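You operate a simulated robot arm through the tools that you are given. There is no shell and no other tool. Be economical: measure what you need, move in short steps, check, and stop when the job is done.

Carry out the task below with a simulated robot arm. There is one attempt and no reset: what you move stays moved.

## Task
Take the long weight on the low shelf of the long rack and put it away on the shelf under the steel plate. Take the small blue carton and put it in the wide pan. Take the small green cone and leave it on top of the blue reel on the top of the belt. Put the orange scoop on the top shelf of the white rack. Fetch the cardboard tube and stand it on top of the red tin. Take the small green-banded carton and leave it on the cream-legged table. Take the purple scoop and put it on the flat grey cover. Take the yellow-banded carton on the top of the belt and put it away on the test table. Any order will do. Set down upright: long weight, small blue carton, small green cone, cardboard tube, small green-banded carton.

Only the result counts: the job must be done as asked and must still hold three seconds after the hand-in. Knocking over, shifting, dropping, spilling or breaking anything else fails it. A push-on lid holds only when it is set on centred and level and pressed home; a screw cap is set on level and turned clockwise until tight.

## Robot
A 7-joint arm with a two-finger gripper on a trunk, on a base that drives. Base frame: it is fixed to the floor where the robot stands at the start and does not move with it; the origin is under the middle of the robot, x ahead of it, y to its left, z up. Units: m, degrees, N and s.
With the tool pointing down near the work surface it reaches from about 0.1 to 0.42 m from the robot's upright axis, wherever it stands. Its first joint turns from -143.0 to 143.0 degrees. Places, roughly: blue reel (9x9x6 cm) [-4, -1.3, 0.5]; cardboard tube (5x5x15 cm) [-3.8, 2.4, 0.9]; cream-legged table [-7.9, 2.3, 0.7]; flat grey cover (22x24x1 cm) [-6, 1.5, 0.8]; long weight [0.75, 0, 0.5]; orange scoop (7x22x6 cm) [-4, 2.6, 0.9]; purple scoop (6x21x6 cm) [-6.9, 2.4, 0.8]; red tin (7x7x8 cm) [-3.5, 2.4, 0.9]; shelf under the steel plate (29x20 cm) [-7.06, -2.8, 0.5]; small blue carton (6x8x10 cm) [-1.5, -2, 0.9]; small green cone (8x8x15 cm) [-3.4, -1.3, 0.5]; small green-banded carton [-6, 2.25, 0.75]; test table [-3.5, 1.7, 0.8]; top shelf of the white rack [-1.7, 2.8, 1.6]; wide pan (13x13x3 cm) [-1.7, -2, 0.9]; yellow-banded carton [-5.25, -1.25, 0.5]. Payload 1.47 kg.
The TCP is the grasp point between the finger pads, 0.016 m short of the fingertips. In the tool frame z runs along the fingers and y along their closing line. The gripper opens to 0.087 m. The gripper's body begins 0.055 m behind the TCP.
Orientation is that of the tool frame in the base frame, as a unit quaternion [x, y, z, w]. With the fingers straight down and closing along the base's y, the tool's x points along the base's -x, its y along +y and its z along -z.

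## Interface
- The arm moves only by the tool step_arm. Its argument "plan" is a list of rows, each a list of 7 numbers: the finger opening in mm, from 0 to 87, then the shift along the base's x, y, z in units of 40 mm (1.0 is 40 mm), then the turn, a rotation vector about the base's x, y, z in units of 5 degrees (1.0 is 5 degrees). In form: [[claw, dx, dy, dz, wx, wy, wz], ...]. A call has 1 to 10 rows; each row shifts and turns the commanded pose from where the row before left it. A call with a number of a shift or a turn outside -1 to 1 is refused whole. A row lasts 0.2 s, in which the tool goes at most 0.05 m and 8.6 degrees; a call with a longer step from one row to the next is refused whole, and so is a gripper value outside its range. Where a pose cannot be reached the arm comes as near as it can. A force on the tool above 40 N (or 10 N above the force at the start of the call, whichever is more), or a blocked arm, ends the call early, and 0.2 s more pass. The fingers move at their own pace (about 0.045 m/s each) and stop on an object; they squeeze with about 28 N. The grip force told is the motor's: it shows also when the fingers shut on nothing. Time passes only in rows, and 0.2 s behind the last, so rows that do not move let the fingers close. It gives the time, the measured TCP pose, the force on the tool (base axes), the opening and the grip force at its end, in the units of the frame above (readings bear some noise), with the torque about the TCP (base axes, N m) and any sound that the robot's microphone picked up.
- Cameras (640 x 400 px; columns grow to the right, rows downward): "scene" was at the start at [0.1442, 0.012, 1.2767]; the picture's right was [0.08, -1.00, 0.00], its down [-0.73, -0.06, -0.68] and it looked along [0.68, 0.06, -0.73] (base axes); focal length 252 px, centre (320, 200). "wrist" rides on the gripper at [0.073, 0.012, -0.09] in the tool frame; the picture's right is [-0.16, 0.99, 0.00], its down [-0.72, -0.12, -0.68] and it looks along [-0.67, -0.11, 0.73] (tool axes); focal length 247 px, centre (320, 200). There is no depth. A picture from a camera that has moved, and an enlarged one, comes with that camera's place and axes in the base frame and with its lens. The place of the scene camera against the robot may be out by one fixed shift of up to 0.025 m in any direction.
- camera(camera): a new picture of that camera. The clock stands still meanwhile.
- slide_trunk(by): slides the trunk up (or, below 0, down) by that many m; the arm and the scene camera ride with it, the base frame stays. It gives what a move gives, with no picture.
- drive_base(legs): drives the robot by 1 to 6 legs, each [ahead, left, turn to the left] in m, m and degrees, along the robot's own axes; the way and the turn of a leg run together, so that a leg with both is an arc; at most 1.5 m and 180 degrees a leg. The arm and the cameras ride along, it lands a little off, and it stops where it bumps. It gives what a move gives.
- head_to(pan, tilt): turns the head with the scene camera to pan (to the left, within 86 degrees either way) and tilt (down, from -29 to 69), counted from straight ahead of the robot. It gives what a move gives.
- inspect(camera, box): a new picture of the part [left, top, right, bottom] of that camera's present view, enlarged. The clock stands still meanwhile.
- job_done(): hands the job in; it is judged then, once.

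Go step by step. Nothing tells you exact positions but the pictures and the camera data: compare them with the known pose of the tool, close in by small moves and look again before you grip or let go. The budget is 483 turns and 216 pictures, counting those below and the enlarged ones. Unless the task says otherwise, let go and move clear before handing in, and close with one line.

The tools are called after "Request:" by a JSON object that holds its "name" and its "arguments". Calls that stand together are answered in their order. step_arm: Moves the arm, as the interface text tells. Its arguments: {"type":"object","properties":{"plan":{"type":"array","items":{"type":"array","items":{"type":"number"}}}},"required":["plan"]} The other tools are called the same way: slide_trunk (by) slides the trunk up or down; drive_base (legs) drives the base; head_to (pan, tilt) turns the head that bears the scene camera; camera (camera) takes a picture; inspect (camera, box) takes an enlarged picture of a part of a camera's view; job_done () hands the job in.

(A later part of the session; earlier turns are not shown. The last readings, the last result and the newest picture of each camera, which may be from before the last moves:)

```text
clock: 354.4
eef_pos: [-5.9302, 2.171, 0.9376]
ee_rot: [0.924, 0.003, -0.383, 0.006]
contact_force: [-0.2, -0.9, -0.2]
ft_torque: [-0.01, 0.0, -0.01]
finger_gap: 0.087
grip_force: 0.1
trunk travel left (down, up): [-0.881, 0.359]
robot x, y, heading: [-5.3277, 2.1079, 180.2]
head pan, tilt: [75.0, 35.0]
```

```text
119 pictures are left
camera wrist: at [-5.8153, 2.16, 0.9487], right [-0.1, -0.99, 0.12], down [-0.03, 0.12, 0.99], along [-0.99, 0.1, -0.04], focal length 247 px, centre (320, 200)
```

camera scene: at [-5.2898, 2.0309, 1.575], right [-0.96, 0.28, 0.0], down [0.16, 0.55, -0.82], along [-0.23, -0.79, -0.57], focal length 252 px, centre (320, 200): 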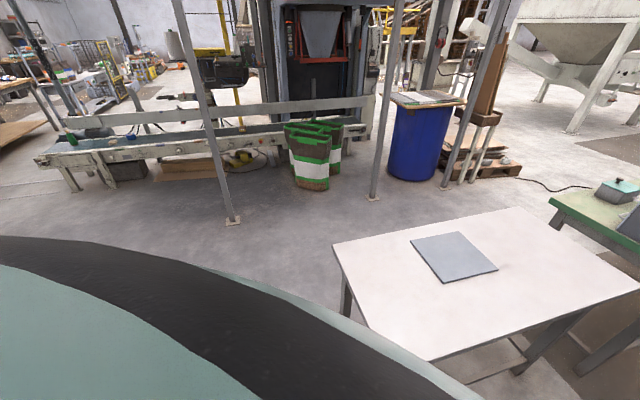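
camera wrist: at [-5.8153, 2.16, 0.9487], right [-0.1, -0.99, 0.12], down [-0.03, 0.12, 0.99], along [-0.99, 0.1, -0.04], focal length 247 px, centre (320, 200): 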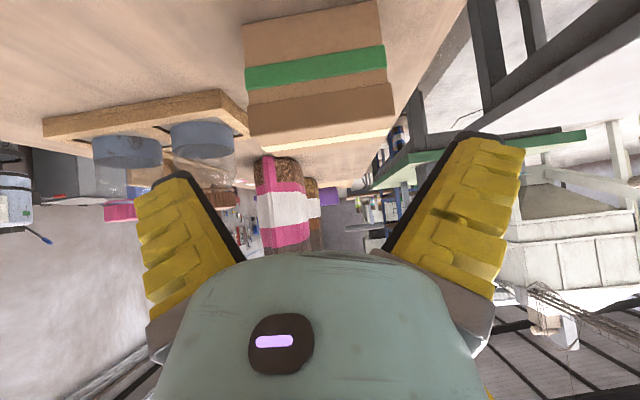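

Request:
{"name": "step_arm", "arguments": {"plan": [[87, -0.6, -0.05, -0.65, 0, 0, 0], [87, -0.6, -0.05, -0.65, 0, 0, 0], [87, -0.5, 0, -0.55, 0, 0, 0], [87, 0, 0, 0, 0, 0, 0]]}}

Request:
{"name": "camera", "arguments": {"camera": "wrist"}}

```text
clock: 355.4
eef_pos: [-5.9649, 2.1665, 0.9002]
ee_rot: [0.923, 0.004, -0.385, 0.008]
contact_force: [0.2, -0.4, 0.4]
ft_torque: [-0.02, -0.02, 0.0]
finger_gap: 0.0872
grip_force: 0.1
out of reach, approached as far as the arm can: row 2, 3
trunk travel left (down, up): [-0.881, 0.359]
robot x, y, heading: [-5.3279, 2.1103, 180.3]
head pan, tilt: [75.0, 35.0]
```

```text
118 pictures are left
camera wrist: at [-5.8499, 2.157, 0.9121], right [-0.1, -0.99, 0.13], down [-0.03, 0.13, 0.99], along [-0.99, 0.09, -0.04], focal length 247 px, centre (320, 200)
```

wrist: 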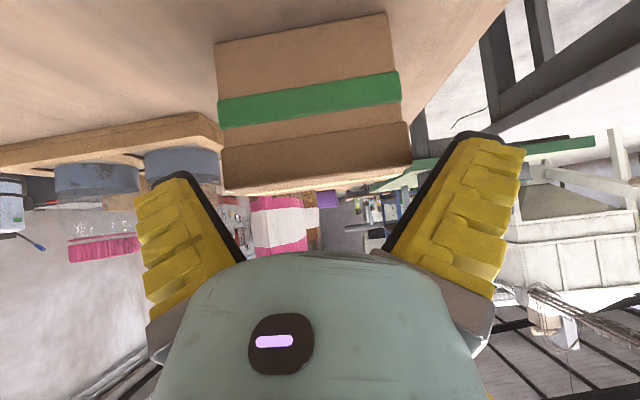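

Request:
{"name": "drive_base", "arguments": {"legs": [[0.035, 0, 0]]}}

Request:
{"name": "slide_trunk", "arguments": {"by": -0.038}}

Request:
{"name": "camera", "arguments": {"camera": "wrist"}}

```text
clock: 356.3
eef_pos: [-6.0011, 2.1665, 0.9004]
ee_rot: [0.923, 0.004, -0.384, 0.009]
contact_force: [0.0, 1.0, 0.4]
ft_torque: [0.01, 0.0, -0.03]
finger_gap: 0.087
grip_force: 0.0
trunk travel left (down, up): [-0.881, 0.359]
robot x, y, heading: [-5.3612, 2.1121, 180.2]
head pan, tilt: [75.0, 35.0]
```

```text
clock: 356.8
eef_pos: [-6.009, 2.1692, 0.8927]
ee_rot: [0.919, 0.003, -0.394, 0.007]
contact_force: [-1.4, 1.8, 10.9]
ft_torque: [-0.05, -0.28, 0.08]
finger_gap: 0.0914
grip_force: 17.0
trunk travel left (down, up): [-0.866, 0.374]
robot x, y, heading: [-5.364, 2.1051, 180.0]
head pan, tilt: [75.0, 35.0]
stopped: the force on the tool passed its limit at 54 N (the readings are from after the stop); the commanded pose is now the measured one
```

```text
117 pictures are left
camera wrist: at [-5.8927, 2.1593, 0.9023], right [-0.1, -0.99, 0.12], down [-0.01, 0.13, 0.99], along [-1.0, 0.1, -0.02], focal length 247 px, centre (320, 200)
```

wrist: 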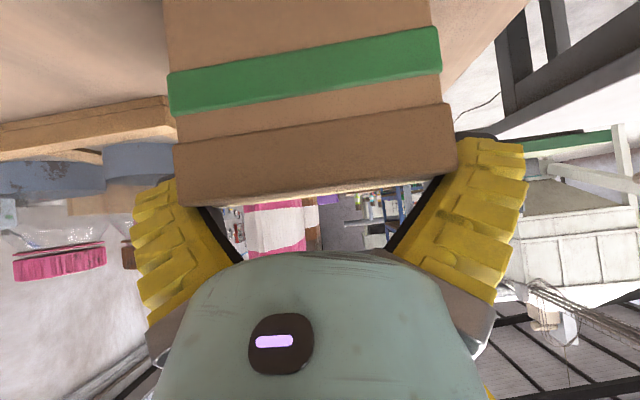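

The carton is as wide as the fully open fingers, so this grip won't do. I'll back off and grip its 6.5 cm depth instead, with the tool down and closing along x.

Request:
{"name": "slide_trunk", "arguments": {"by": 0.12}}

Request:
{"name": "camera", "arguments": {"camera": "wrist"}}

Request:
{"name": "step_arm", "arguments": {"plan": [[80, 0.6, 0, 0, 0, -1, 0], [80, 0.6, 0, 0, 0, -1, 0], [80, 0.6, 0, 0, 0, -1, 0], [80, 0.6, 0, 0, 0, -1, 0], [80, 0.6, 0, 0, 0, -1, 0], [80, 0, 0, 0, 0, -1, 0], [80, 0, 0, 0, 0, -1, 0], [80, 0, 0, 0, 0, -1, 0], [80, 0, 0, 0, 0, -1, 0]]}}

Request:
{"name": "step_arm", "arguments": {"plan": [[80, 0, 0, 0, 0, 0, -1], [80, 0, 0, 0, 0, 0, -1], [80, 0, 0, 0, 0, 0, -1], [80, 0, 0, 0, 0, 0, -1], [80, 0, 0, 0, 0, 0, -1], [80, 0, 0, 0, 0, 0, -1], [80, 0, 0, 0, 0, 0, -1], [80, 0, 0, 0, 0, 0, -1], [80, 0, 0, 0, 0, 0, -1]]}}

Request:
{"name": "step_arm", "arguments": {"plan": [[80, 0, 0, 0, 0, 0, -1], [80, 0, 0, 0, 0, 0, -1], [80, 0, 0, 0, 0, 0, -1], [80, 0, 0, 0, 0, 0, -1], [80, 0, 0, 0, 0, 0, -1], [80, 0, 0, 0, 0, 0, -1], [80, 0, 0, 0, 0, 0, -1], [80, 0, 0, 0, 0, 0, -1], [80, 0, 0, 0, 0, 0, -1]]}}

```text
clock: 358.3
eef_pos: [-6.004, 2.1674, 1.0106]
ee_rot: [0.92, 0.003, -0.391, 0.008]
contact_force: [-0.1, -0.7, 0.9]
ft_torque: [-0.03, 0.0, -0.02]
finger_gap: 0.0869
grip_force: 0.1
trunk travel left (down, up): [-0.986, 0.254]
robot x, y, heading: [-5.3614, 2.1142, 180.0]
head pan, tilt: [75.0, 35.0]
```

```text
116 pictures are left
camera wrist: at [-5.8891, 2.1583, 1.0204], right [-0.1, -0.99, 0.13], down [-0.01, 0.13, 0.99], along [-1.0, 0.1, -0.03], focal length 247 px, centre (320, 200)
```

wrist: 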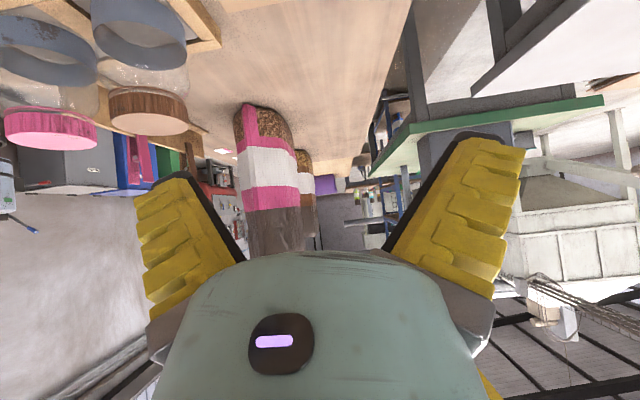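

```text
clock: 360.3
eef_pos: [-5.8851, 2.1728, 1.0094]
ee_rot: [1.0, 0.002, -0.007, 0.011]
contact_force: [0.4, -0.4, -0.2]
ft_torque: [-0.01, 0.01, -0.02]
finger_gap: 0.0816
grip_force: 1.0
out of reach, approached as far as the arm can: row 9
trunk travel left (down, up): [-0.986, 0.254]
robot x, y, heading: [-5.363, 2.1106, 179.9]
head pan, tilt: [75.0, 35.0]
```

```text
clock: 362.3
eef_pos: [-5.8933, 2.226, 0.9825]
ee_rot: [0.954, -0.301, -0.011, 0.006]
contact_force: [0.5, -0.1, -0.2]
ft_torque: [0.0, 0.0, -0.03]
finger_gap: 0.0815
grip_force: 1.1
out of reach, approached as far as the arm can: row 1, 2, 3, 4, 8, 9
trunk travel left (down, up): [-0.986, 0.254]
robot x, y, heading: [-5.3615, 2.107, 180.2]
head pan, tilt: [75.0, 35.0]
```

```text
clock: 364.3
eef_pos: [-5.9011, 2.2308, 0.9931]
ee_rot: [0.941, -0.339, -0.016, 0.006]
contact_force: [-0.3, 1.3, 0.9]
ft_torque: [0.0, -0.02, 0.01]
finger_gap: 0.0819
grip_force: 1.3
out of reach, approached as far as the arm can: row 1, 2, 3, 5, 6, 7, 8, 9
trunk travel left (down, up): [-0.986, 0.254]
robot x, y, heading: [-5.3599, 2.1102, 180.2]
head pan, tilt: [75.0, 35.0]
```

Request:
{"name": "step_arm", "arguments": {"plan": [[80, 0.9, -0.4, 0.2, 0, 0, 0], [80, 0.9, -0.4, 0.2, 0, 0, 0], [80, 0.9, -0.4, 0.2, 0, 0, 0], [80, 0.5, 0, 0, 0, 0, -1], [80, 0, 0, 0, 0, 0, -1], [80, 0, 0, 0, 0, 0, -1], [80, 0, 0, 0, 0, 0, -1], [80, 0, 0, 0, 0, 0, -1], [80, 0, 0, 0, 0, 0, -1], [80, 0, 0, 0, 0, 0, -1]]}}

Request:
{"name": "step_arm", "arguments": {"plan": [[80, 0, 0, 0, 0, 0, -1], [80, 0, 0, 0, 0, 0, -1], [80, 0, 0, 0, 0, 0, -1], [80, 0, 0, 0, 0, 0, 0]]}}

```text
clock: 366.5
eef_pos: [-5.8211, 2.1978, 1.0153]
ee_rot: [0.795, -0.606, -0.018, 0.0]
contact_force: [0.7, -0.6, 1.3]
ft_torque: [-0.02, 0.01, -0.01]
finger_gap: 0.0817
grip_force: 1.3
out of reach, approached as far as the arm can: row 3, 4
trunk travel left (down, up): [-0.986, 0.254]
robot x, y, heading: [-5.3658, 2.106, 179.8]
head pan, tilt: [75.0, 35.0]
```

```text
clock: 367.5
eef_pos: [-5.8298, 2.2018, 1.019]
ee_rot: [0.739, -0.673, -0.018, -0.001]
contact_force: [-0.3, 0.8, -0.3]
ft_torque: [0.02, 0.0, 0.03]
finger_gap: 0.0818
grip_force: 0.7
out of reach, approached as far as the arm can: row 2, 3
trunk travel left (down, up): [-0.986, 0.254]
robot x, y, heading: [-5.3625, 2.1096, 179.9]
head pan, tilt: [75.0, 35.0]
```

Request:
{"name": "step_arm", "arguments": {"plan": [[80, 0, -0.9, 0, 0, 0, -0.5], [80, 0, 0, 0, 0, 0, -0.5], [80, 0, 0, 0, 0, 0, 0]]}}

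Request:
{"name": "slide_trunk", "arguments": {"by": -0.1}}

Request:
{"name": "step_arm", "arguments": {"plan": [[80, -0.5, 0, 0.3, 0, 0, 0], [80, -0.7, 0, 0.3, 0, 0, 0], [80, -0.7, 0, 0.2, 0, 0, 0], [80, -0.7, 0, 0, 0, 0, 0], [80, -0.7, 0, 0, 0, 0, 0], [80, 0, 0, 0, 0, 0, 0]]}}

Request:
{"name": "camera", "arguments": {"camera": "wrist"}}

```text
clock: 368.3
eef_pos: [-5.8505, 2.1922, 1.0089]
ee_rot: [0.71, -0.703, -0.018, 0.0]
contact_force: [-0.9, 0.0, 1.1]
ft_torque: [-0.05, 0.02, 0.01]
finger_gap: 0.082
grip_force: 1.3
out of reach, approached as far as the arm can: row 1, 2
trunk travel left (down, up): [-0.986, 0.254]
robot x, y, heading: [-5.3665, 2.1092, 179.7]
head pan, tilt: [75.0, 35.0]
```

```text
clock: 369.6
eef_pos: [-5.8511, 2.1905, 0.9102]
ee_rot: [0.71, -0.704, -0.018, 0.0]
contact_force: [-0.2, -0.4, -0.2]
ft_torque: [0.0, -0.02, -0.04]
finger_gap: 0.0816
grip_force: 1.1
trunk travel left (down, up): [-0.886, 0.354]
robot x, y, heading: [-5.3628, 2.1102, 180.0]
head pan, tilt: [75.0, 35.0]
```

```text
clock: 371.0
eef_pos: [-5.9307, 2.2121, 0.9044]
ee_rot: [0.711, -0.7, -0.063, -0.005]
contact_force: [-0.2, 0.8, 0.0]
ft_torque: [0.01, -0.02, 0.0]
finger_gap: 0.0818
grip_force: 1.1
out of reach, approached as far as the arm can: row 1, 2, 3, 4
trunk travel left (down, up): [-0.886, 0.354]
robot x, y, heading: [-5.3654, 2.1119, 180.0]
head pan, tilt: [75.0, 35.0]
```

```text
115 pictures are left
camera wrist: at [-5.9335, 2.1305, 0.9875], right [-0.99, 0.14, 0.1], down [0.16, 0.66, 0.74], along [0.04, 0.74, -0.67], focal length 247 px, centre (320, 200)
```

wrist: 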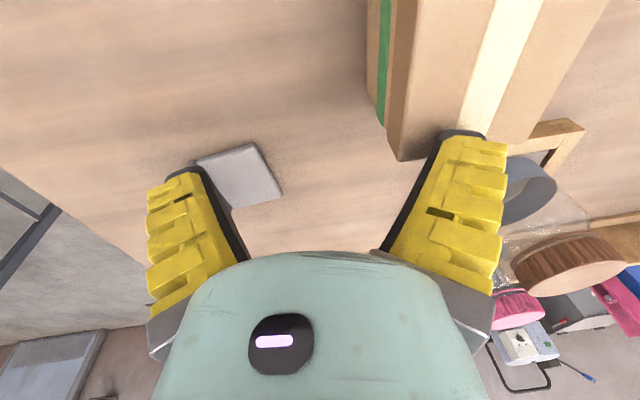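

Reach with the tool fully vertical falls just short. I'll pitch it about 20° forward, closing along x, grip, drag the carton nearer the table end, and regrip if needed.

Request:
{"name": "slide_trunk", "arguments": {"by": 0.06}}

Request:
{"name": "step_arm", "arguments": {"plan": [[87, 0.3, -0.5, 0, 0, 0.8, 0], [87, 0, -0.5, 0, 0, 0.8, 0], [87, -0.3, 0, 0, 0, 0.8, 0], [87, -0.3, 0, 0, 0, 0.8, 0], [87, -0.4, 0, 0, 0, 0.4, 0], [87, -0.4, 0, 0, 0, 0, 0], [87, 0, 0, 0, 0, 0, 0]]}}

Request:
{"name": "camera", "arguments": {"camera": "wrist"}}

```text
clock: 372.0
eef_pos: [-5.9306, 2.2117, 0.9649]
ee_rot: [0.711, -0.7, -0.063, -0.006]
contact_force: [0.0, 0.0, 0.0]
ft_torque: [0.0, -0.03, 0.01]
finger_gap: 0.0816
grip_force: 0.9
trunk travel left (down, up): [-0.946, 0.294]
robot x, y, heading: [-5.3611, 2.1107, 179.9]
head pan, tilt: [75.0, 35.0]
```

```text
clock: 373.6
eef_pos: [-5.9756, 2.1715, 0.965]
ee_rot: [-0.692, 0.693, 0.174, -0.104]
contact_force: [-0.1, -1.1, -0.6]
ft_torque: [0.01, 0.04, 0.04]
finger_gap: 0.087
grip_force: 0.0
trunk travel left (down, up): [-0.946, 0.294]
robot x, y, heading: [-5.3653, 2.1099, 179.8]
head pan, tilt: [75.0, 35.0]
```

```text
114 pictures are left
camera wrist: at [-5.9522, 2.0902, 1.0444], right [-0.91, 0.14, 0.4], down [0.38, 0.66, 0.65], along [-0.17, 0.74, -0.65], focal length 247 px, centre (320, 200)
```

wrist: 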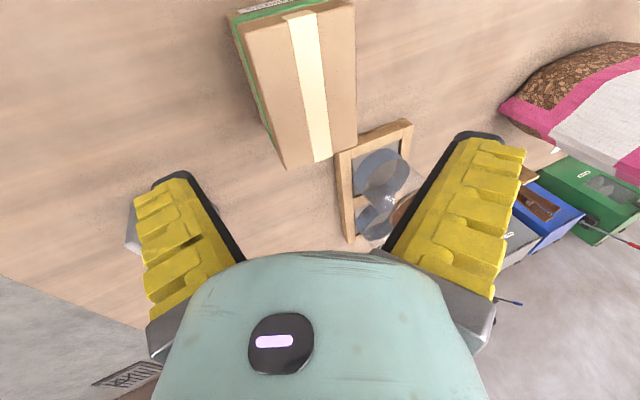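

Request:
{"name": "step_arm", "arguments": {"plan": [[87, -0.45, -0.05, 0, 0, 0, 0], [87, 0, 0, 0, 0, 0, 0]]}}

Request:
{"name": "slide_trunk", "arguments": {"by": -0.05}}

Request:
{"name": "camera", "arguments": {"camera": "wrist"}}

```text
clock: 374.2
eef_pos: [-5.9936, 2.1701, 0.9649]
ee_rot: [-0.692, 0.693, 0.174, -0.104]
contact_force: [0.5, 0.6, 0.2]
ft_torque: [-0.01, -0.02, 0.03]
finger_gap: 0.087
grip_force: 0.1
trunk travel left (down, up): [-0.946, 0.294]
robot x, y, heading: [-5.3625, 2.1134, 180.3]
head pan, tilt: [75.0, 35.0]
```

```text
clock: 375.1
eef_pos: [-5.9926, 2.1704, 0.9153]
ee_rot: [-0.692, 0.693, 0.175, -0.104]
contact_force: [-0.7, 1.2, 0.1]
ft_torque: [0.02, 0.01, 0.01]
finger_gap: 0.087
grip_force: 0.0
trunk travel left (down, up): [-0.896, 0.344]
robot x, y, heading: [-5.362, 2.111, 180.2]
head pan, tilt: [75.0, 35.0]
```

```text
113 pictures are left
camera wrist: at [-5.97, 2.0885, 0.9943], right [-0.91, 0.14, 0.4], down [0.38, 0.66, 0.65], along [-0.17, 0.74, -0.65], focal length 247 px, centre (320, 200)
```

wrist: 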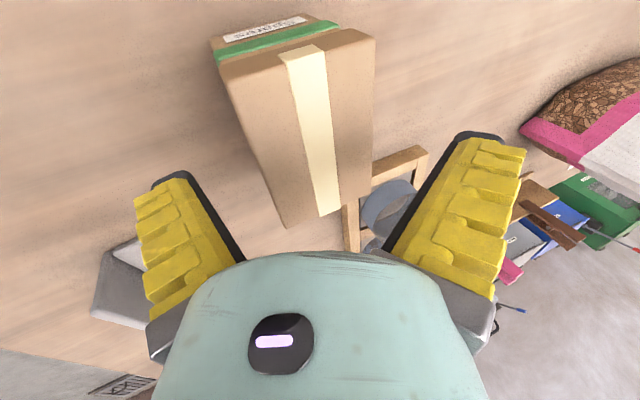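

Request:
{"name": "step_arm", "arguments": {"plan": [[87, -0.06, 0, 0, 0, 0, 0], [87, 0, 0, 0, 0, 0, 0]]}}

Request:
{"name": "slide_trunk", "arguments": {"by": -0.043}}

Request:
{"name": "step_arm", "arguments": {"plan": [[60, 0, 0, 0, 0, 0, 0], [40, 0, 0, 0, 0, 0, 0], [40, 0, 0, 0, 0, 0, 0], [40, 0, 0, 0, 0, 0, 0]]}}

Request:
{"name": "camera", "arguments": {"camera": "wrist"}}

```text
clock: 375.7
eef_pos: [-5.9957, 2.1714, 0.914]
ee_rot: [0.692, -0.692, -0.175, 0.105]
contact_force: [0.8, 0.2, -0.6]
ft_torque: [-0.01, 0.01, 0.03]
finger_gap: 0.0868
grip_force: 0.0
trunk travel left (down, up): [-0.896, 0.344]
robot x, y, heading: [-5.3606, 2.1126, 180.1]
head pan, tilt: [75.0, 35.0]
```

```text
clock: 376.6
eef_pos: [-5.9949, 2.1692, 0.8706]
ee_rot: [-0.692, 0.692, 0.175, -0.105]
contact_force: [-0.3, -0.4, -0.5]
ft_torque: [-0.04, -0.02, 0.0]
finger_gap: 0.0868
grip_force: 0.1
trunk travel left (down, up): [-0.853, 0.387]
robot x, y, heading: [-5.3663, 2.1068, 180.2]
head pan, tilt: [75.0, 35.0]
```

```text
clock: 377.6
eef_pos: [-5.9954, 2.1697, 0.8719]
ee_rot: [-0.692, 0.693, 0.175, -0.105]
contact_force: [4.0, -2.0, 16.8]
ft_torque: [-0.17, -0.79, -0.17]
finger_gap: 0.0688
grip_force: 28.2
trunk travel left (down, up): [-0.853, 0.387]
robot x, y, heading: [-5.365, 2.1105, 180.2]
head pan, tilt: [75.0, 35.0]
```

```text
112 pictures are left
camera wrist: at [-5.9731, 2.0884, 0.9523], right [-0.91, 0.14, 0.4], down [0.38, 0.66, 0.65], along [-0.17, 0.74, -0.65], focal length 247 px, centre (320, 200)
```

wrist: 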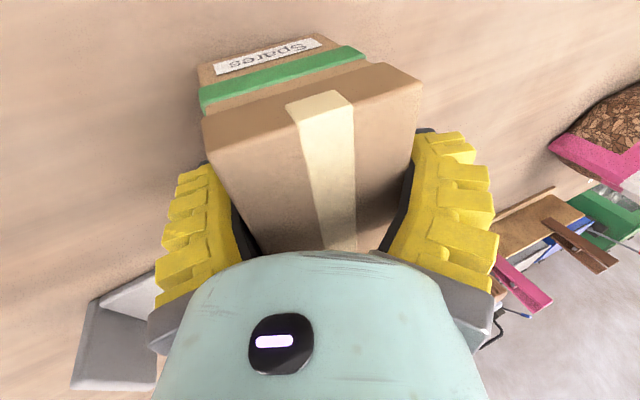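

Gripped at 69 mm. I'll lift slightly and check.

Request:
{"name": "slide_trunk", "arguments": {"by": 0.05}}

Request:
{"name": "camera", "arguments": {"camera": "wrist"}}

```text
clock: 378.5
eef_pos: [-5.9947, 2.1697, 0.9206]
ee_rot: [-0.692, 0.693, 0.175, -0.103]
contact_force: [-0.6, -0.1, -2.0]
ft_torque: [-0.02, -0.01, 0.01]
finger_gap: 0.0658
grip_force: 27.9
trunk travel left (down, up): [-0.903, 0.337]
robot x, y, heading: [-5.3631, 2.1079, 179.8]
head pan, tilt: [75.0, 35.0]
```

```text
111 pictures are left
camera wrist: at [-5.9713, 2.0883, 1.0008], right [-0.91, 0.14, 0.4], down [0.38, 0.66, 0.65], along [-0.17, 0.74, -0.65], focal length 247 px, centre (320, 200)
```

wrist: 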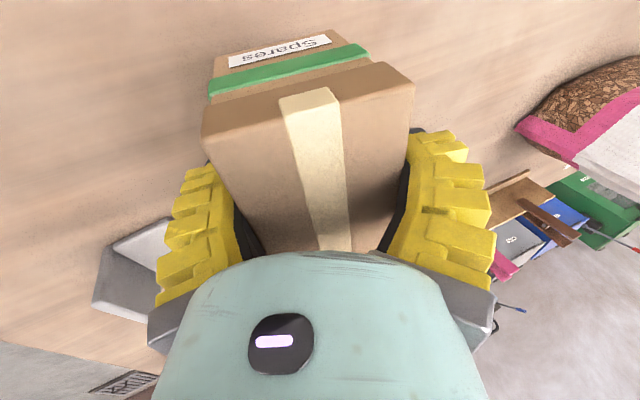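

Request:
{"name": "slide_trunk", "arguments": {"by": 0.2}}

Request:
{"name": "drive_base", "arguments": {"legs": [[-0.25, 0, 0], [0, -1.1, 0], [1.2, 0, 0], [1.15, 0, 0]]}}

Request:
{"name": "camera", "arguments": {"camera": "scene"}}

```text
clock: 380.7
eef_pos: [-5.9942, 2.1694, 1.1208]
ee_rot: [-0.692, 0.693, 0.174, -0.104]
contact_force: [-0.5, -1.3, -0.8]
ft_torque: [-0.03, 0.01, -0.01]
finger_gap: 0.0655
grip_force: 28.1
trunk travel left (down, up): [-1.103, 0.137]
robot x, y, heading: [-5.3644, 2.1098, 180.0]
head pan, tilt: [75.0, 35.0]
```

```text
clock: 398.7
eef_pos: [-8.0832, 3.1896, 1.1213]
ee_rot: [0.703, -0.682, -0.173, 0.106]
contact_force: [-0.2, 0.2, -1.6]
ft_torque: [0.01, -0.02, 0.01]
finger_gap: 0.0655
grip_force: 27.9
trunk travel left (down, up): [-1.103, 0.137]
robot x, y, heading: [-7.4468, 3.1472, -178.3]
head pan, tilt: [75.0, 35.0]
```

```text
110 pictures are left
camera scene: at [-7.5442, 3.0663, 1.7975], right [-0.97, 0.23, 0.0], down [0.13, 0.56, -0.82], along [-0.19, -0.8, -0.57], focal length 252 px, centre (320, 200)
```

scene: 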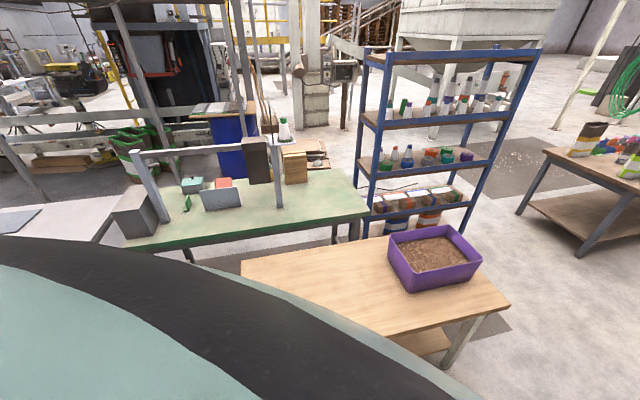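

Request:
{"name": "drive_base", "arguments": {"legs": [[0, 0, 88.3], [0, -0.3, 0]]}}

Request:
{"name": "step_arm", "arguments": {"plan": [[40, 0, 0.4, 0, -0.9, 0, 0], [40, 0, 0.4, 0, -0.9, 0, 0], [40, 0, 0.4, 0, -0.9, 0, 0], [40, 0, 0.4, 0, -0.9, 0, 0], [40, 0, 0.4, 0, -0.9, 0, 0], [40, 0, 0, 0, 0, 0, 0]]}}

Request:
{"name": "camera", "arguments": {"camera": "wrist"}}

```text
clock: 404.5
eef_pos: [-7.8092, 2.5176, 1.1215]
ee_rot: [0.979, -0.002, -0.051, 0.197]
contact_force: [0.1, 0.1, -1.3]
ft_torque: [0.02, -0.01, -0.01]
finger_gap: 0.0655
grip_force: 28.0
trunk travel left (down, up): [-1.103, 0.137]
robot x, y, heading: [-7.7441, 3.1513, -90.4]
head pan, tilt: [75.0, 35.0]
```

```text
clock: 405.9
eef_pos: [-7.8089, 2.5991, 1.1218]
ee_rot: [0.921, -0.013, -0.048, 0.386]
contact_force: [-0.7, 0.3, -2.3]
ft_torque: [0.01, 0.04, -0.02]
finger_gap: 0.0657
grip_force: 28.0
trunk travel left (down, up): [-1.103, 0.137]
robot x, y, heading: [-7.7479, 3.148, -90.2]
head pan, tilt: [75.0, 35.0]
```

```text
109 pictures are left
camera wrist: at [-7.7268, 2.6486, 1.1868], right [-0.14, -0.69, 0.71], down [-0.65, 0.61, 0.45], along [-0.74, -0.4, -0.54], focal length 247 px, centre (320, 200)
```

wrist: 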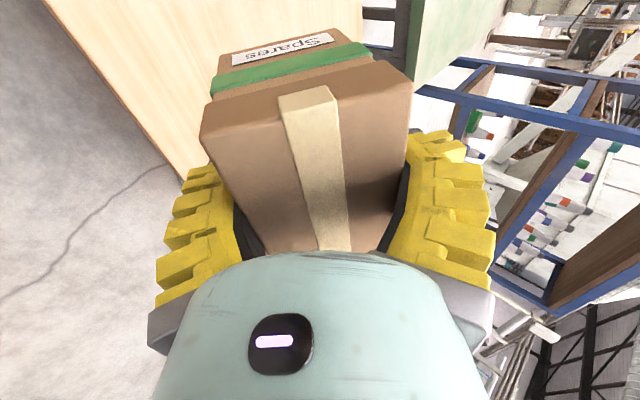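

The pitch went the wrong way. I'll rotate back to vertical.

Request:
{"name": "step_arm", "arguments": {"plan": [[40, 0, 0.4, 0, 1, 0, 0], [40, 0, 0.4, 0, 1, 0, 0], [40, 0, 0.2, 0, 1, 0, 0], [40, 0, 0, 0, 1, 0, 0], [40, 0, 0, 0, 1, 0, 0], [40, 0, 0, 0, 1, 0, 0], [40, 0, 0, 0, 1, 0, 0], [40, 0, 0, 0, 1, 0, 0], [40, 0, 0, 0, 1, -0.6, 0], [40, 0, 0, 0, 0.1, -0.5, 0]]}}

Request:
{"name": "camera", "arguments": {"camera": "wrist"}}

```text
clock: 408.1
eef_pos: [-7.8128, 2.6096, 1.1255]
ee_rot: [1.0, 0.008, -0.001, -0.003]
contact_force: [-0.2, 0.1, -1.5]
ft_torque: [-0.01, 0.02, 0.02]
finger_gap: 0.065
grip_force: 28.5
out of reach, approached as far as the arm can: row 2, 3
trunk travel left (down, up): [-1.103, 0.137]
robot x, y, heading: [-7.7461, 3.1503, -90.3]
head pan, tilt: [75.0, 35.0]
```

```text
108 pictures are left
camera wrist: at [-7.7392, 2.5987, 1.2152], right [-0.14, -0.99, 0.0], down [-0.72, 0.1, 0.68], along [-0.68, 0.1, -0.73], focal length 247 px, centre (320, 200)
```

wrist: 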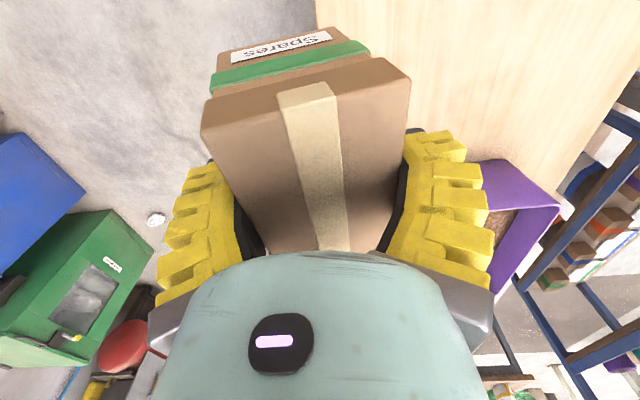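

Upright now. I'll drive in so the carton is over the table, then lower.

Request:
{"name": "drive_base", "arguments": {"legs": [[0.15, 0, 0]]}}

Request:
{"name": "slide_trunk", "arguments": {"by": -0.2}}

Request:
{"name": "camera", "arguments": {"camera": "wrist"}}

```text
clock: 409.4
eef_pos: [-7.8159, 2.4611, 1.1245]
ee_rot: [1.0, 0.005, -0.002, -0.003]
contact_force: [-0.3, 0.1, -2.1]
ft_torque: [-0.03, 0.03, -0.02]
finger_gap: 0.0649
grip_force: 27.6
trunk travel left (down, up): [-1.103, 0.137]
robot x, y, heading: [-7.7496, 3.001, -90.3]
head pan, tilt: [75.0, 35.0]
```

```text
clock: 411.6
eef_pos: [-7.815, 2.4598, 0.9253]
ee_rot: [1.0, 0.005, -0.002, -0.001]
contact_force: [0.0, 0.7, -1.6]
ft_torque: [-0.02, 0.03, -0.02]
finger_gap: 0.0653
grip_force: 28.2
trunk travel left (down, up): [-0.903, 0.337]
robot x, y, heading: [-7.7487, 2.9992, -90.7]
head pan, tilt: [75.0, 35.0]
```

```text
107 pictures are left
camera wrist: at [-7.7417, 2.4494, 1.0149], right [-0.15, -0.99, 0.0], down [-0.72, 0.11, 0.68], along [-0.68, 0.1, -0.73], focal length 247 px, centre (320, 200)
```

wrist: 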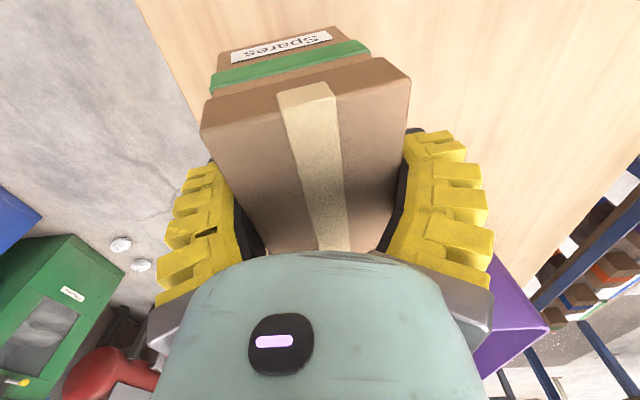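

Request:
{"name": "slide_trunk", "arguments": {"by": -0.04}}

Request:
{"name": "slide_trunk", "arguments": {"by": -0.02}}

Request:
{"name": "slide_trunk", "arguments": {"by": -0.02}}

```text
clock: 412.4
eef_pos: [-7.8154, 2.4606, 0.886]
ee_rot: [1.0, 0.005, -0.002, -0.002]
contact_force: [-0.7, -0.5, -2.2]
ft_torque: [0.0, 0.03, -0.02]
finger_gap: 0.065
grip_force: 27.9
trunk travel left (down, up): [-0.863, 0.377]
robot x, y, heading: [-7.7507, 2.9977, -90.0]
head pan, tilt: [75.0, 35.0]
```

```text
clock: 413.1
eef_pos: [-7.8164, 2.4604, 0.8652]
ee_rot: [1.0, 0.005, -0.002, -0.002]
contact_force: [0.4, -0.4, -1.2]
ft_torque: [-0.01, -0.01, -0.02]
finger_gap: 0.0651
grip_force: 27.8
trunk travel left (down, up): [-0.843, 0.397]
robot x, y, heading: [-7.7435, 3.0049, -90.2]
head pan, tilt: [75.0, 35.0]
```

```text
clock: 413.8
eef_pos: [-7.8165, 2.461, 0.8445]
ee_rot: [1.0, 0.006, -0.002, -0.001]
contact_force: [-0.5, 0.7, -2.0]
ft_torque: [-0.02, 0.0, 0.02]
finger_gap: 0.0651
grip_force: 28.0
trunk travel left (down, up): [-0.823, 0.417]
robot x, y, heading: [-7.7492, 3.0007, -90.3]
head pan, tilt: [75.0, 35.0]
```

Request:
{"name": "slide_trunk", "arguments": {"by": -0.02}}

Request:
{"name": "slide_trunk", "arguments": {"by": -0.015}}

Request:
{"name": "camera", "arguments": {"camera": "wrist"}}

```text
clock: 414.4
eef_pos: [-7.815, 2.4601, 0.8246]
ee_rot: [1.0, 0.004, -0.001, -0.002]
contact_force: [-0.2, 0.6, -1.5]
ft_torque: [0.0, 0.02, -0.03]
finger_gap: 0.065
grip_force: 28.1
trunk travel left (down, up): [-0.803, 0.437]
robot x, y, heading: [-7.7473, 3.0, -90.3]
head pan, tilt: [75.0, 35.0]
```

```text
clock: 415.1
eef_pos: [-7.8146, 2.4602, 0.8113]
ee_rot: [1.0, 0.005, -0.001, -0.001]
contact_force: [-0.1, 0.1, -1.3]
ft_torque: [0.0, -0.02, 0.04]
finger_gap: 0.0649
grip_force: 28.2
trunk travel left (down, up): [-0.788, 0.452]
robot x, y, heading: [-7.7479, 2.9984, -90.2]
head pan, tilt: [75.0, 35.0]
```

```text
106 pictures are left
camera wrist: at [-7.7417, 2.4493, 0.8999], right [-0.15, -0.99, 0.0], down [-0.72, 0.11, 0.68], along [-0.68, 0.1, -0.73], focal length 247 px, centre (320, 200)
```

wrist: 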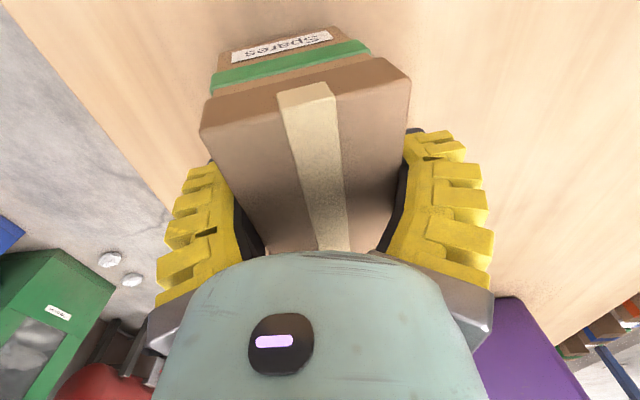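

Request:
{"name": "slide_trunk", "arguments": {"by": -0.015}}

Request:
{"name": "slide_trunk", "arguments": {"by": -0.012}}

Request:
{"name": "slide_trunk", "arguments": {"by": -0.01}}

```text
clock: 415.7
eef_pos: [-7.8158, 2.4594, 0.7973]
ee_rot: [1.0, 0.005, -0.002, -0.002]
contact_force: [2.9, 4.0, 18.1]
ft_torque: [-0.17, 0.16, -0.05]
finger_gap: 0.0674
grip_force: 28.4
trunk travel left (down, up): [-0.773, 0.467]
robot x, y, heading: [-7.7463, 3.0041, -90.3]
head pan, tilt: [75.0, 35.0]
```

```text
clock: 416.3
eef_pos: [-7.8168, 2.458, 0.7841]
ee_rot: [1.0, 0.005, -0.003, -0.001]
contact_force: [-0.4, 1.2, 18.0]
ft_torque: [-0.05, 0.23, 0.02]
finger_gap: 0.0691
grip_force: 28.1
trunk travel left (down, up): [-0.761, 0.479]
robot x, y, heading: [-7.747, 3.0007, -90.7]
head pan, tilt: [75.0, 35.0]
```

```text
clock: 416.7
eef_pos: [-7.8167, 2.4582, 0.7785]
ee_rot: [1.0, 0.007, -0.002, 0.0]
contact_force: [1.3, 3.6, 22.7]
ft_torque: [0.08, -0.05, -0.04]
finger_gap: 0.0701
grip_force: 28.1
trunk travel left (down, up): [-0.755, 0.485]
robot x, y, heading: [-7.7489, 2.9989, -90.6]
head pan, tilt: [75.0, 35.0]
stopped: the force on the tool passed its limit at 45 N (the readings are from after the stop); the commanded pose is now the measured one
```

Carton is on the table. I'll open and lift away.

Request:
{"name": "step_arm", "arguments": {"plan": [[87, 0, 0, 0, 0, 0, 0], [87, 0, 0, 0, 0, 0, 0], [87, 0, 0, 0, 0, 0, 0]]}}

Request:
{"name": "slide_trunk", "arguments": {"by": 0.25}}

Request:
{"name": "camera", "arguments": {"camera": "wrist"}}

```text
clock: 417.5
eef_pos: [-7.8165, 2.4579, 0.7788]
ee_rot: [1.0, 0.005, -0.003, -0.001]
contact_force: [-1.0, -3.0, 9.5]
ft_torque: [0.13, -0.06, 0.02]
finger_gap: 0.0896
grip_force: 5.1
trunk travel left (down, up): [-0.755, 0.485]
robot x, y, heading: [-7.7492, 3.0033, -90.2]
head pan, tilt: [75.0, 35.0]
```

```text
clock: 420.1
eef_pos: [-7.8154, 2.4595, 1.0279]
ee_rot: [1.0, 0.006, -0.003, -0.002]
contact_force: [0.0, -0.7, 0.2]
ft_torque: [0.02, 0.02, 0.02]
finger_gap: 0.0868
grip_force: 0.1
trunk travel left (down, up): [-1.005, 0.235]
robot x, y, heading: [-7.7467, 3.0019, -90.2]
head pan, tilt: [75.0, 35.0]
```

```text
105 pictures are left
camera wrist: at [-7.742, 2.4491, 1.1172], right [-0.15, -0.99, 0.0], down [-0.72, 0.1, 0.68], along [-0.68, 0.1, -0.73], focal length 247 px, centre (320, 200)
```

wrist: 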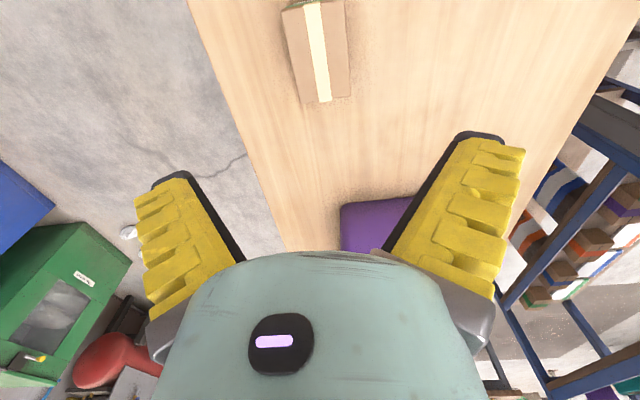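

Green-banded carton done. Next is the purple scoop: I'll restore the tool yaw and move along the aisle to it.

Request:
{"name": "step_arm", "arguments": {"plan": [[87, 0, 0.4, 0, 0, 0, 1], [87, 0, 0.4, 0, 0, 0, 1], [87, 0, 0.4, 0, 0, 0, 1], [87, 0, 0, 0, 0, 0, 1], [87, 0, 0, 0, 0, 0, 1], [87, 0, 0, 0, 0, 0, 1], [87, 0, 0, 0, 0, 0, 1], [87, 0, 0, 0, 0, 0, 1], [87, 0, 0, 0, 0, 0, 1], [87, 0, 0, 0, 0, 0, 1]]}}

Request:
{"name": "step_arm", "arguments": {"plan": [[87, 0, 0, 0, 0, 0, 1], [87, 0, 0, 0, 0, 0, 1], [87, 0, 0, 0, 0, 0, 1], [87, 0, 0, 0, 0, 0, 1], [87, 0, 0, 0, 0, 0, 1], [87, 0, 0, 0, 0, 0, 1], [87, 0, 0, 0, 0, 0, 1], [87, 0, 0, 0, 0, 0, 1]]}}

Request:
{"name": "drive_base", "arguments": {"legs": [[-0.12, 0, 0], [0, 0.82, 0]]}}

Request:
{"name": "camera", "arguments": {"camera": "wrist"}}

```text
clock: 422.3
eef_pos: [-7.8159, 2.5066, 1.0283]
ee_rot: [0.904, 0.429, -0.003, -0.001]
contact_force: [0.0, -0.2, 0.0]
ft_torque: [0.02, 0.0, 0.02]
finger_gap: 0.0872
grip_force: 0.1
trunk travel left (down, up): [-1.005, 0.235]
robot x, y, heading: [-7.7483, 2.998, -90.1]
head pan, tilt: [75.0, 35.0]
```

```text
clock: 424.1
eef_pos: [-7.8169, 2.5088, 1.0274]
ee_rot: [0.703, 0.711, -0.003, 0.0]
contact_force: [0.6, 0.8, -0.8]
ft_torque: [-0.01, 0.0, -0.03]
finger_gap: 0.087
grip_force: 0.0
trunk travel left (down, up): [-1.005, 0.235]
robot x, y, heading: [-7.7509, 2.998, -90.4]
head pan, tilt: [75.0, 35.0]
```

```text
clock: 429.4
eef_pos: [-6.9943, 2.6153, 1.028]
ee_rot: [0.709, 0.705, -0.003, 0.0]
contact_force: [0.0, 0.0, 0.2]
ft_torque: [-0.03, 0.0, -0.01]
finger_gap: 0.0868
grip_force: 0.0
trunk travel left (down, up): [-1.005, 0.235]
robot x, y, heading: [-6.9186, 3.1091, -91.4]
head pan, tilt: [75.0, 35.0]
```

```text
104 pictures are left
camera wrist: at [-6.9817, 2.6888, 1.1172], right [0.99, -0.16, 0.0], down [-0.12, -0.72, 0.68], along [-0.11, -0.67, -0.73], focal length 247 px, centre (320, 200)
```

wrist: 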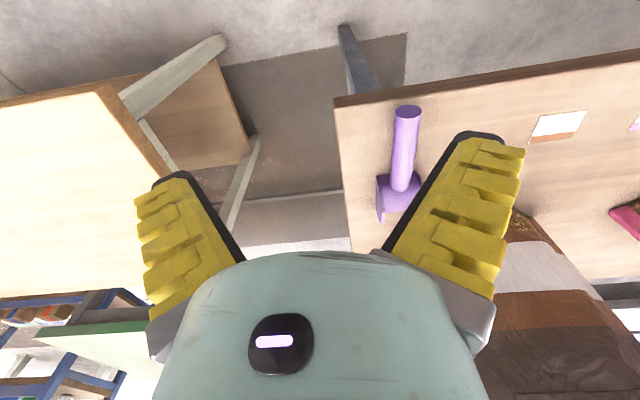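

The scoop's handle lies along y at x ≈ -6.908 from y 2.45 to 2.565, pointing at me. I'll align above it.

Request:
{"name": "drive_base", "arguments": {"legs": [[0.1, 0, 1.2]]}}

Request:
{"name": "step_arm", "arguments": {"plan": [[60, 0.8, 0, 0, 0, 0, 0], [60, 0.8, 0, 0, 0, 0, 0], [60, 0.5, 0, 0, 0, 0, 0], [60, 0, 0, 0, 0, 0, 0]]}}

Request:
{"name": "slide_trunk", "arguments": {"by": -0.07}}

Request:
{"name": "camera", "arguments": {"camera": "wrist"}}

```text
clock: 430.5
eef_pos: [-6.986, 2.5173, 1.0279]
ee_rot: [0.702, 0.713, -0.003, 0.0]
contact_force: [-0.2, -0.5, -0.8]
ft_torque: [0.0, -0.01, -0.01]
finger_gap: 0.0872
grip_force: 0.0
trunk travel left (down, up): [-1.005, 0.235]
robot x, y, heading: [-6.9202, 3.009, -90.1]
head pan, tilt: [75.0, 35.0]
```

```text
clock: 431.5
eef_pos: [-6.9004, 2.5157, 1.0291]
ee_rot: [0.702, 0.712, -0.004, 0.0]
contact_force: [-0.1, 0.3, -0.1]
ft_torque: [0.01, 0.0, -0.03]
finger_gap: 0.0645
grip_force: 3.0
trunk travel left (down, up): [-1.005, 0.235]
robot x, y, heading: [-6.9157, 3.0095, -90.1]
head pan, tilt: [75.0, 35.0]
```

```text
clock: 432.6
eef_pos: [-6.9008, 2.5165, 0.9582]
ee_rot: [0.701, 0.713, -0.003, 0.001]
contact_force: [-0.2, -0.5, 0.6]
ft_torque: [-0.01, 0.04, -0.04]
finger_gap: 0.0647
grip_force: 3.4
trunk travel left (down, up): [-0.935, 0.305]
robot x, y, heading: [-6.9213, 3.0082, -90.3]
head pan, tilt: [75.0, 35.0]
```

```text
103 pictures are left
camera wrist: at [-6.889, 2.5896, 1.0477], right [0.99, -0.14, 0.0], down [-0.1, -0.72, 0.68], along [-0.1, -0.68, -0.73], focal length 247 px, centre (320, 200)
```

wrist: 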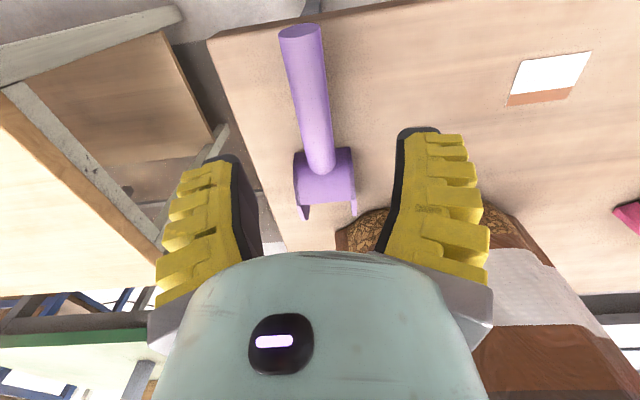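

Request:
{"name": "step_arm", "arguments": {"plan": [[60, -0.2, -0.1, 0, 0, 0, 0], [60, 0, 0, 0, 0, 0, 0]]}}

Request:
{"name": "slide_trunk", "arguments": {"by": -0.098}}

Request:
{"name": "step_arm", "arguments": {"plan": [[20, 0, 0, 0, 0, 0, 0], [0, 0, 0, 0, 0, 0, 0], [0, 0, 0, 0, 0, 0, 0], [0, 0, 0, 0, 0, 0, 0]]}}

Request:
{"name": "camera", "arguments": {"camera": "wrist"}}

```text
clock: 433.2
eef_pos: [-6.9083, 2.5108, 0.9593]
ee_rot: [0.702, 0.713, -0.002, -0.001]
contact_force: [0.0, -0.7, -0.2]
ft_torque: [-0.02, -0.01, 0.03]
finger_gap: 0.0647
grip_force: 3.5
trunk travel left (down, up): [-0.935, 0.305]
robot x, y, heading: [-6.9198, 3.0094, -90.5]
head pan, tilt: [75.0, 35.0]
```

```text
clock: 434.5
eef_pos: [-6.9086, 2.512, 0.8608]
ee_rot: [0.701, 0.713, -0.004, 0.0]
contact_force: [-0.4, 0.6, -0.3]
ft_torque: [-0.01, 0.0, 0.02]
finger_gap: 0.0646
grip_force: 3.4
trunk travel left (down, up): [-0.837, 0.403]
robot x, y, heading: [-6.9234, 3.0108, -90.2]
head pan, tilt: [75.0, 35.0]
```

```text
clock: 435.5
eef_pos: [-6.9094, 2.512, 0.8604]
ee_rot: [0.702, 0.712, -0.003, 0.0]
contact_force: [-1.9, 4.9, 11.7]
ft_torque: [-0.52, 0.0, -0.07]
finger_gap: 0.0227
grip_force: 28.2
trunk travel left (down, up): [-0.837, 0.403]
robot x, y, heading: [-6.9186, 3.0116, -90.2]
head pan, tilt: [75.0, 35.0]
```

```text
102 pictures are left
camera wrist: at [-6.8972, 2.5852, 0.9499], right [0.99, -0.14, 0.0], down [-0.1, -0.72, 0.68], along [-0.1, -0.68, -0.73], focal length 247 px, centre (320, 200)
```

wrist: 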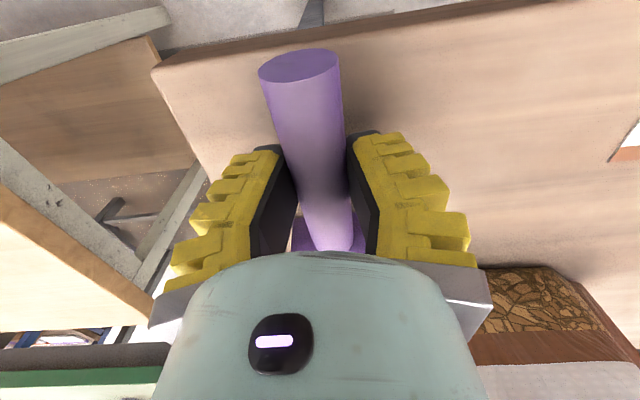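

Handle gripped. I'll lift and carry it round through the cross aisle to the corridor side of the cover table.

Request:
{"name": "slide_trunk", "arguments": {"by": 0.2}}

Request:
{"name": "camera", "arguments": {"camera": "wrist"}}

Request:
{"name": "drive_base", "arguments": {"legs": [[-0.15, 0, 0], [0, 0.95, 0], [0, 0.87, 0], [1.2, 0, 0]]}}

Request:
{"name": "camera", "arguments": {"camera": "scene"}}

```text
clock: 437.7
eef_pos: [-6.9078, 2.5122, 1.0594]
ee_rot: [0.702, 0.712, -0.002, -0.001]
contact_force: [0.1, -0.2, -1.2]
ft_torque: [0.09, 0.01, 0.0]
finger_gap: 0.0169
grip_force: 27.7
trunk travel left (down, up): [-1.037, 0.203]
robot x, y, heading: [-6.9188, 3.0105, -89.9]
head pan, tilt: [75.0, 35.0]
```

```text
101 pictures are left
camera wrist: at [-6.897, 2.5855, 1.1493], right [0.99, -0.14, 0.0], down [-0.1, -0.72, 0.68], along [-0.1, -0.68, -0.73], focal length 247 px, centre (320, 200)
```

wrist: 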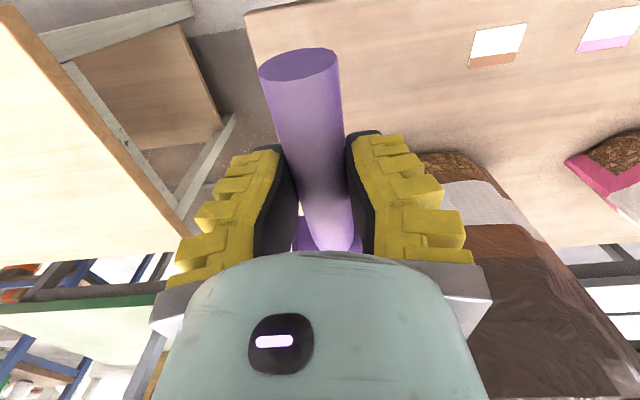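

```text
clock: 453.4
eef_pos: [-5.1109, 1.4508, 1.0604]
ee_rot: [0.705, 0.709, -0.003, -0.001]
contact_force: [0.3, 0.2, -1.4]
ft_torque: [0.13, -0.01, -0.03]
finger_gap: 0.0166
grip_force: 27.7
trunk travel left (down, up): [-1.037, 0.203]
robot x, y, heading: [-5.1158, 1.9476, -90.8]
head pan, tilt: [75.0, 35.0]
```

```text
100 pictures are left
camera scene: at [-5.0375, 1.8597, 1.7316], right [-0.27, -0.96, 0.0], down [-0.55, 0.16, -0.82], along [0.79, -0.22, -0.57], focal length 252 px, centre (320, 200)
```

scene: 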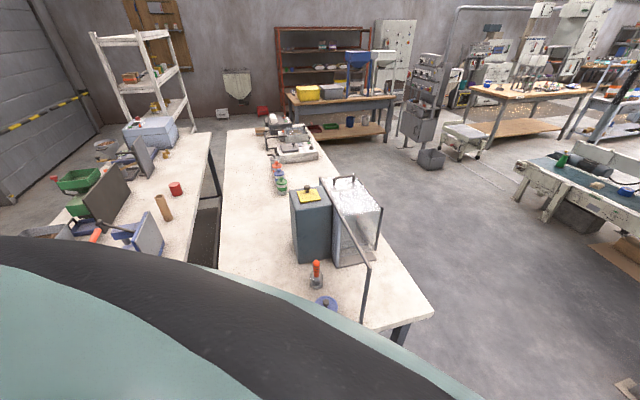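

Request:
{"name": "drive_base", "arguments": {"legs": [[1.1, 0, 0], [0, 0, -90], [0, 0, -89.2], [0, 0.85, 0]]}}

Request:
{"name": "camera", "arguments": {"camera": "wrist"}}

```text
clock: 470.8
eef_pos: [-6.0149, 1.3316, 1.0585]
ee_rot: [0.717, -0.697, 0.0, -0.003]
contact_force: [-0.4, -0.5, -2.4]
ft_torque: [-0.12, 0.0, 0.01]
finger_gap: 0.0165
grip_force: 27.6
trunk travel left (down, up): [-1.037, 0.203]
robot x, y, heading: [-6.0011, 0.8353, 90.6]
head pan, tilt: [75.0, 35.0]
```

```text
99 pictures are left
camera wrist: at [-6.0252, 1.2574, 1.1494], right [-0.99, 0.13, 0.0], down [0.09, 0.72, 0.68], along [0.09, 0.68, -0.73], focal length 247 px, centre (320, 200)
```

wrist: 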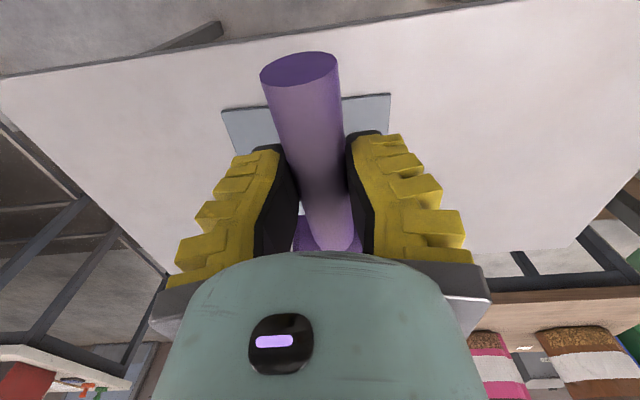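

The cover spans x -6.10 to -5.86 and y 1.393 to 1.61. I'll centre the scoop over it and lower.

Request:
{"name": "drive_base", "arguments": {"legs": [[0.11, 0, 0]]}}

Request:
{"name": "step_arm", "arguments": {"plan": [[0, 0.8, 0, 0, 0, 0, 0], [0, 0, 0, 0, 0, 0, 0]]}}

Request:
{"name": "slide_trunk", "arguments": {"by": -0.15}}

Request:
{"name": "camera", "arguments": {"camera": "wrist"}}

```text
clock: 471.9
eef_pos: [-6.0143, 1.4399, 1.0597]
ee_rot: [0.715, -0.7, 0.0, -0.003]
contact_force: [-0.4, 0.3, -1.2]
ft_torque: [-0.11, -0.01, -0.02]
finger_gap: 0.0162
grip_force: 28.2
trunk travel left (down, up): [-1.037, 0.203]
robot x, y, heading: [-5.9991, 0.9459, 90.2]
head pan, tilt: [75.0, 35.0]
```

```text
clock: 472.5
eef_pos: [-5.9836, 1.442, 1.0601]
ee_rot: [0.715, -0.699, 0.001, -0.003]
contact_force: [0.3, -0.5, -1.8]
ft_torque: [-0.1, -0.01, -0.02]
finger_gap: 0.016
grip_force: 28.3
trunk travel left (down, up): [-1.037, 0.203]
robot x, y, heading: [-5.9988, 0.9413, 90.6]
head pan, tilt: [75.0, 35.0]
```

```text
clock: 474.3
eef_pos: [-5.9839, 1.441, 0.9104]
ee_rot: [0.715, -0.699, 0.001, -0.003]
contact_force: [-0.4, 0.2, -0.8]
ft_torque: [-0.13, -0.01, 0.04]
finger_gap: 0.0162
grip_force: 28.0
trunk travel left (down, up): [-0.887, 0.353]
robot x, y, heading: [-5.9979, 0.9438, 90.3]
head pan, tilt: [75.0, 35.0]
```

```text
98 pictures are left
camera wrist: at [-5.9929, 1.3676, 1.0003], right [-0.99, 0.13, 0.0], down [0.1, 0.72, 0.68], along [0.1, 0.68, -0.73], focal length 247 px, centre (320, 200)
```

wrist: 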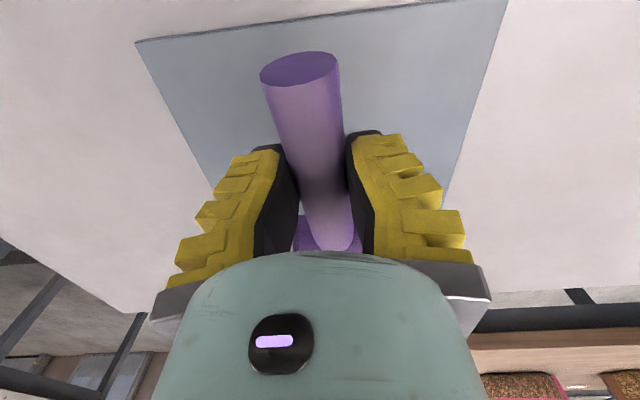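

Request:
{"name": "slide_trunk", "arguments": {"by": -0.04}}

Request:
{"name": "slide_trunk", "arguments": {"by": -0.015}}

Request:
{"name": "slide_trunk", "arguments": {"by": -0.01}}

```text
clock: 475.1
eef_pos: [-5.9828, 1.4409, 0.8709]
ee_rot: [0.716, -0.698, 0.001, -0.003]
contact_force: [0.0, 0.5, -2.3]
ft_torque: [-0.12, -0.02, -0.02]
finger_gap: 0.0162
grip_force: 28.1
trunk travel left (down, up): [-0.847, 0.393]
robot x, y, heading: [-6.0009, 0.9433, 90.0]
head pan, tilt: [75.0, 35.0]
```

```text
clock: 475.8
eef_pos: [-5.9822, 1.4403, 0.8554]
ee_rot: [0.715, -0.699, 0.001, -0.003]
contact_force: [-0.4, -0.3, -0.9]
ft_torque: [-0.1, -0.01, 0.0]
finger_gap: 0.0163
grip_force: 28.7
trunk travel left (down, up): [-0.832, 0.408]
robot x, y, heading: [-6.0005, 0.9383, 90.1]
head pan, tilt: [75.0, 35.0]
```

```text
clock: 476.3
eef_pos: [-5.9838, 1.4415, 0.8457]
ee_rot: [0.715, -0.699, 0.0, -0.003]
contact_force: [-0.6, -1.7, 5.0]
ft_torque: [0.26, 0.01, -0.03]
finger_gap: 0.0198
grip_force: 27.8
trunk travel left (down, up): [-0.822, 0.418]
robot x, y, heading: [-6.0014, 0.9421, 90.3]
head pan, tilt: [75.0, 35.0]
```

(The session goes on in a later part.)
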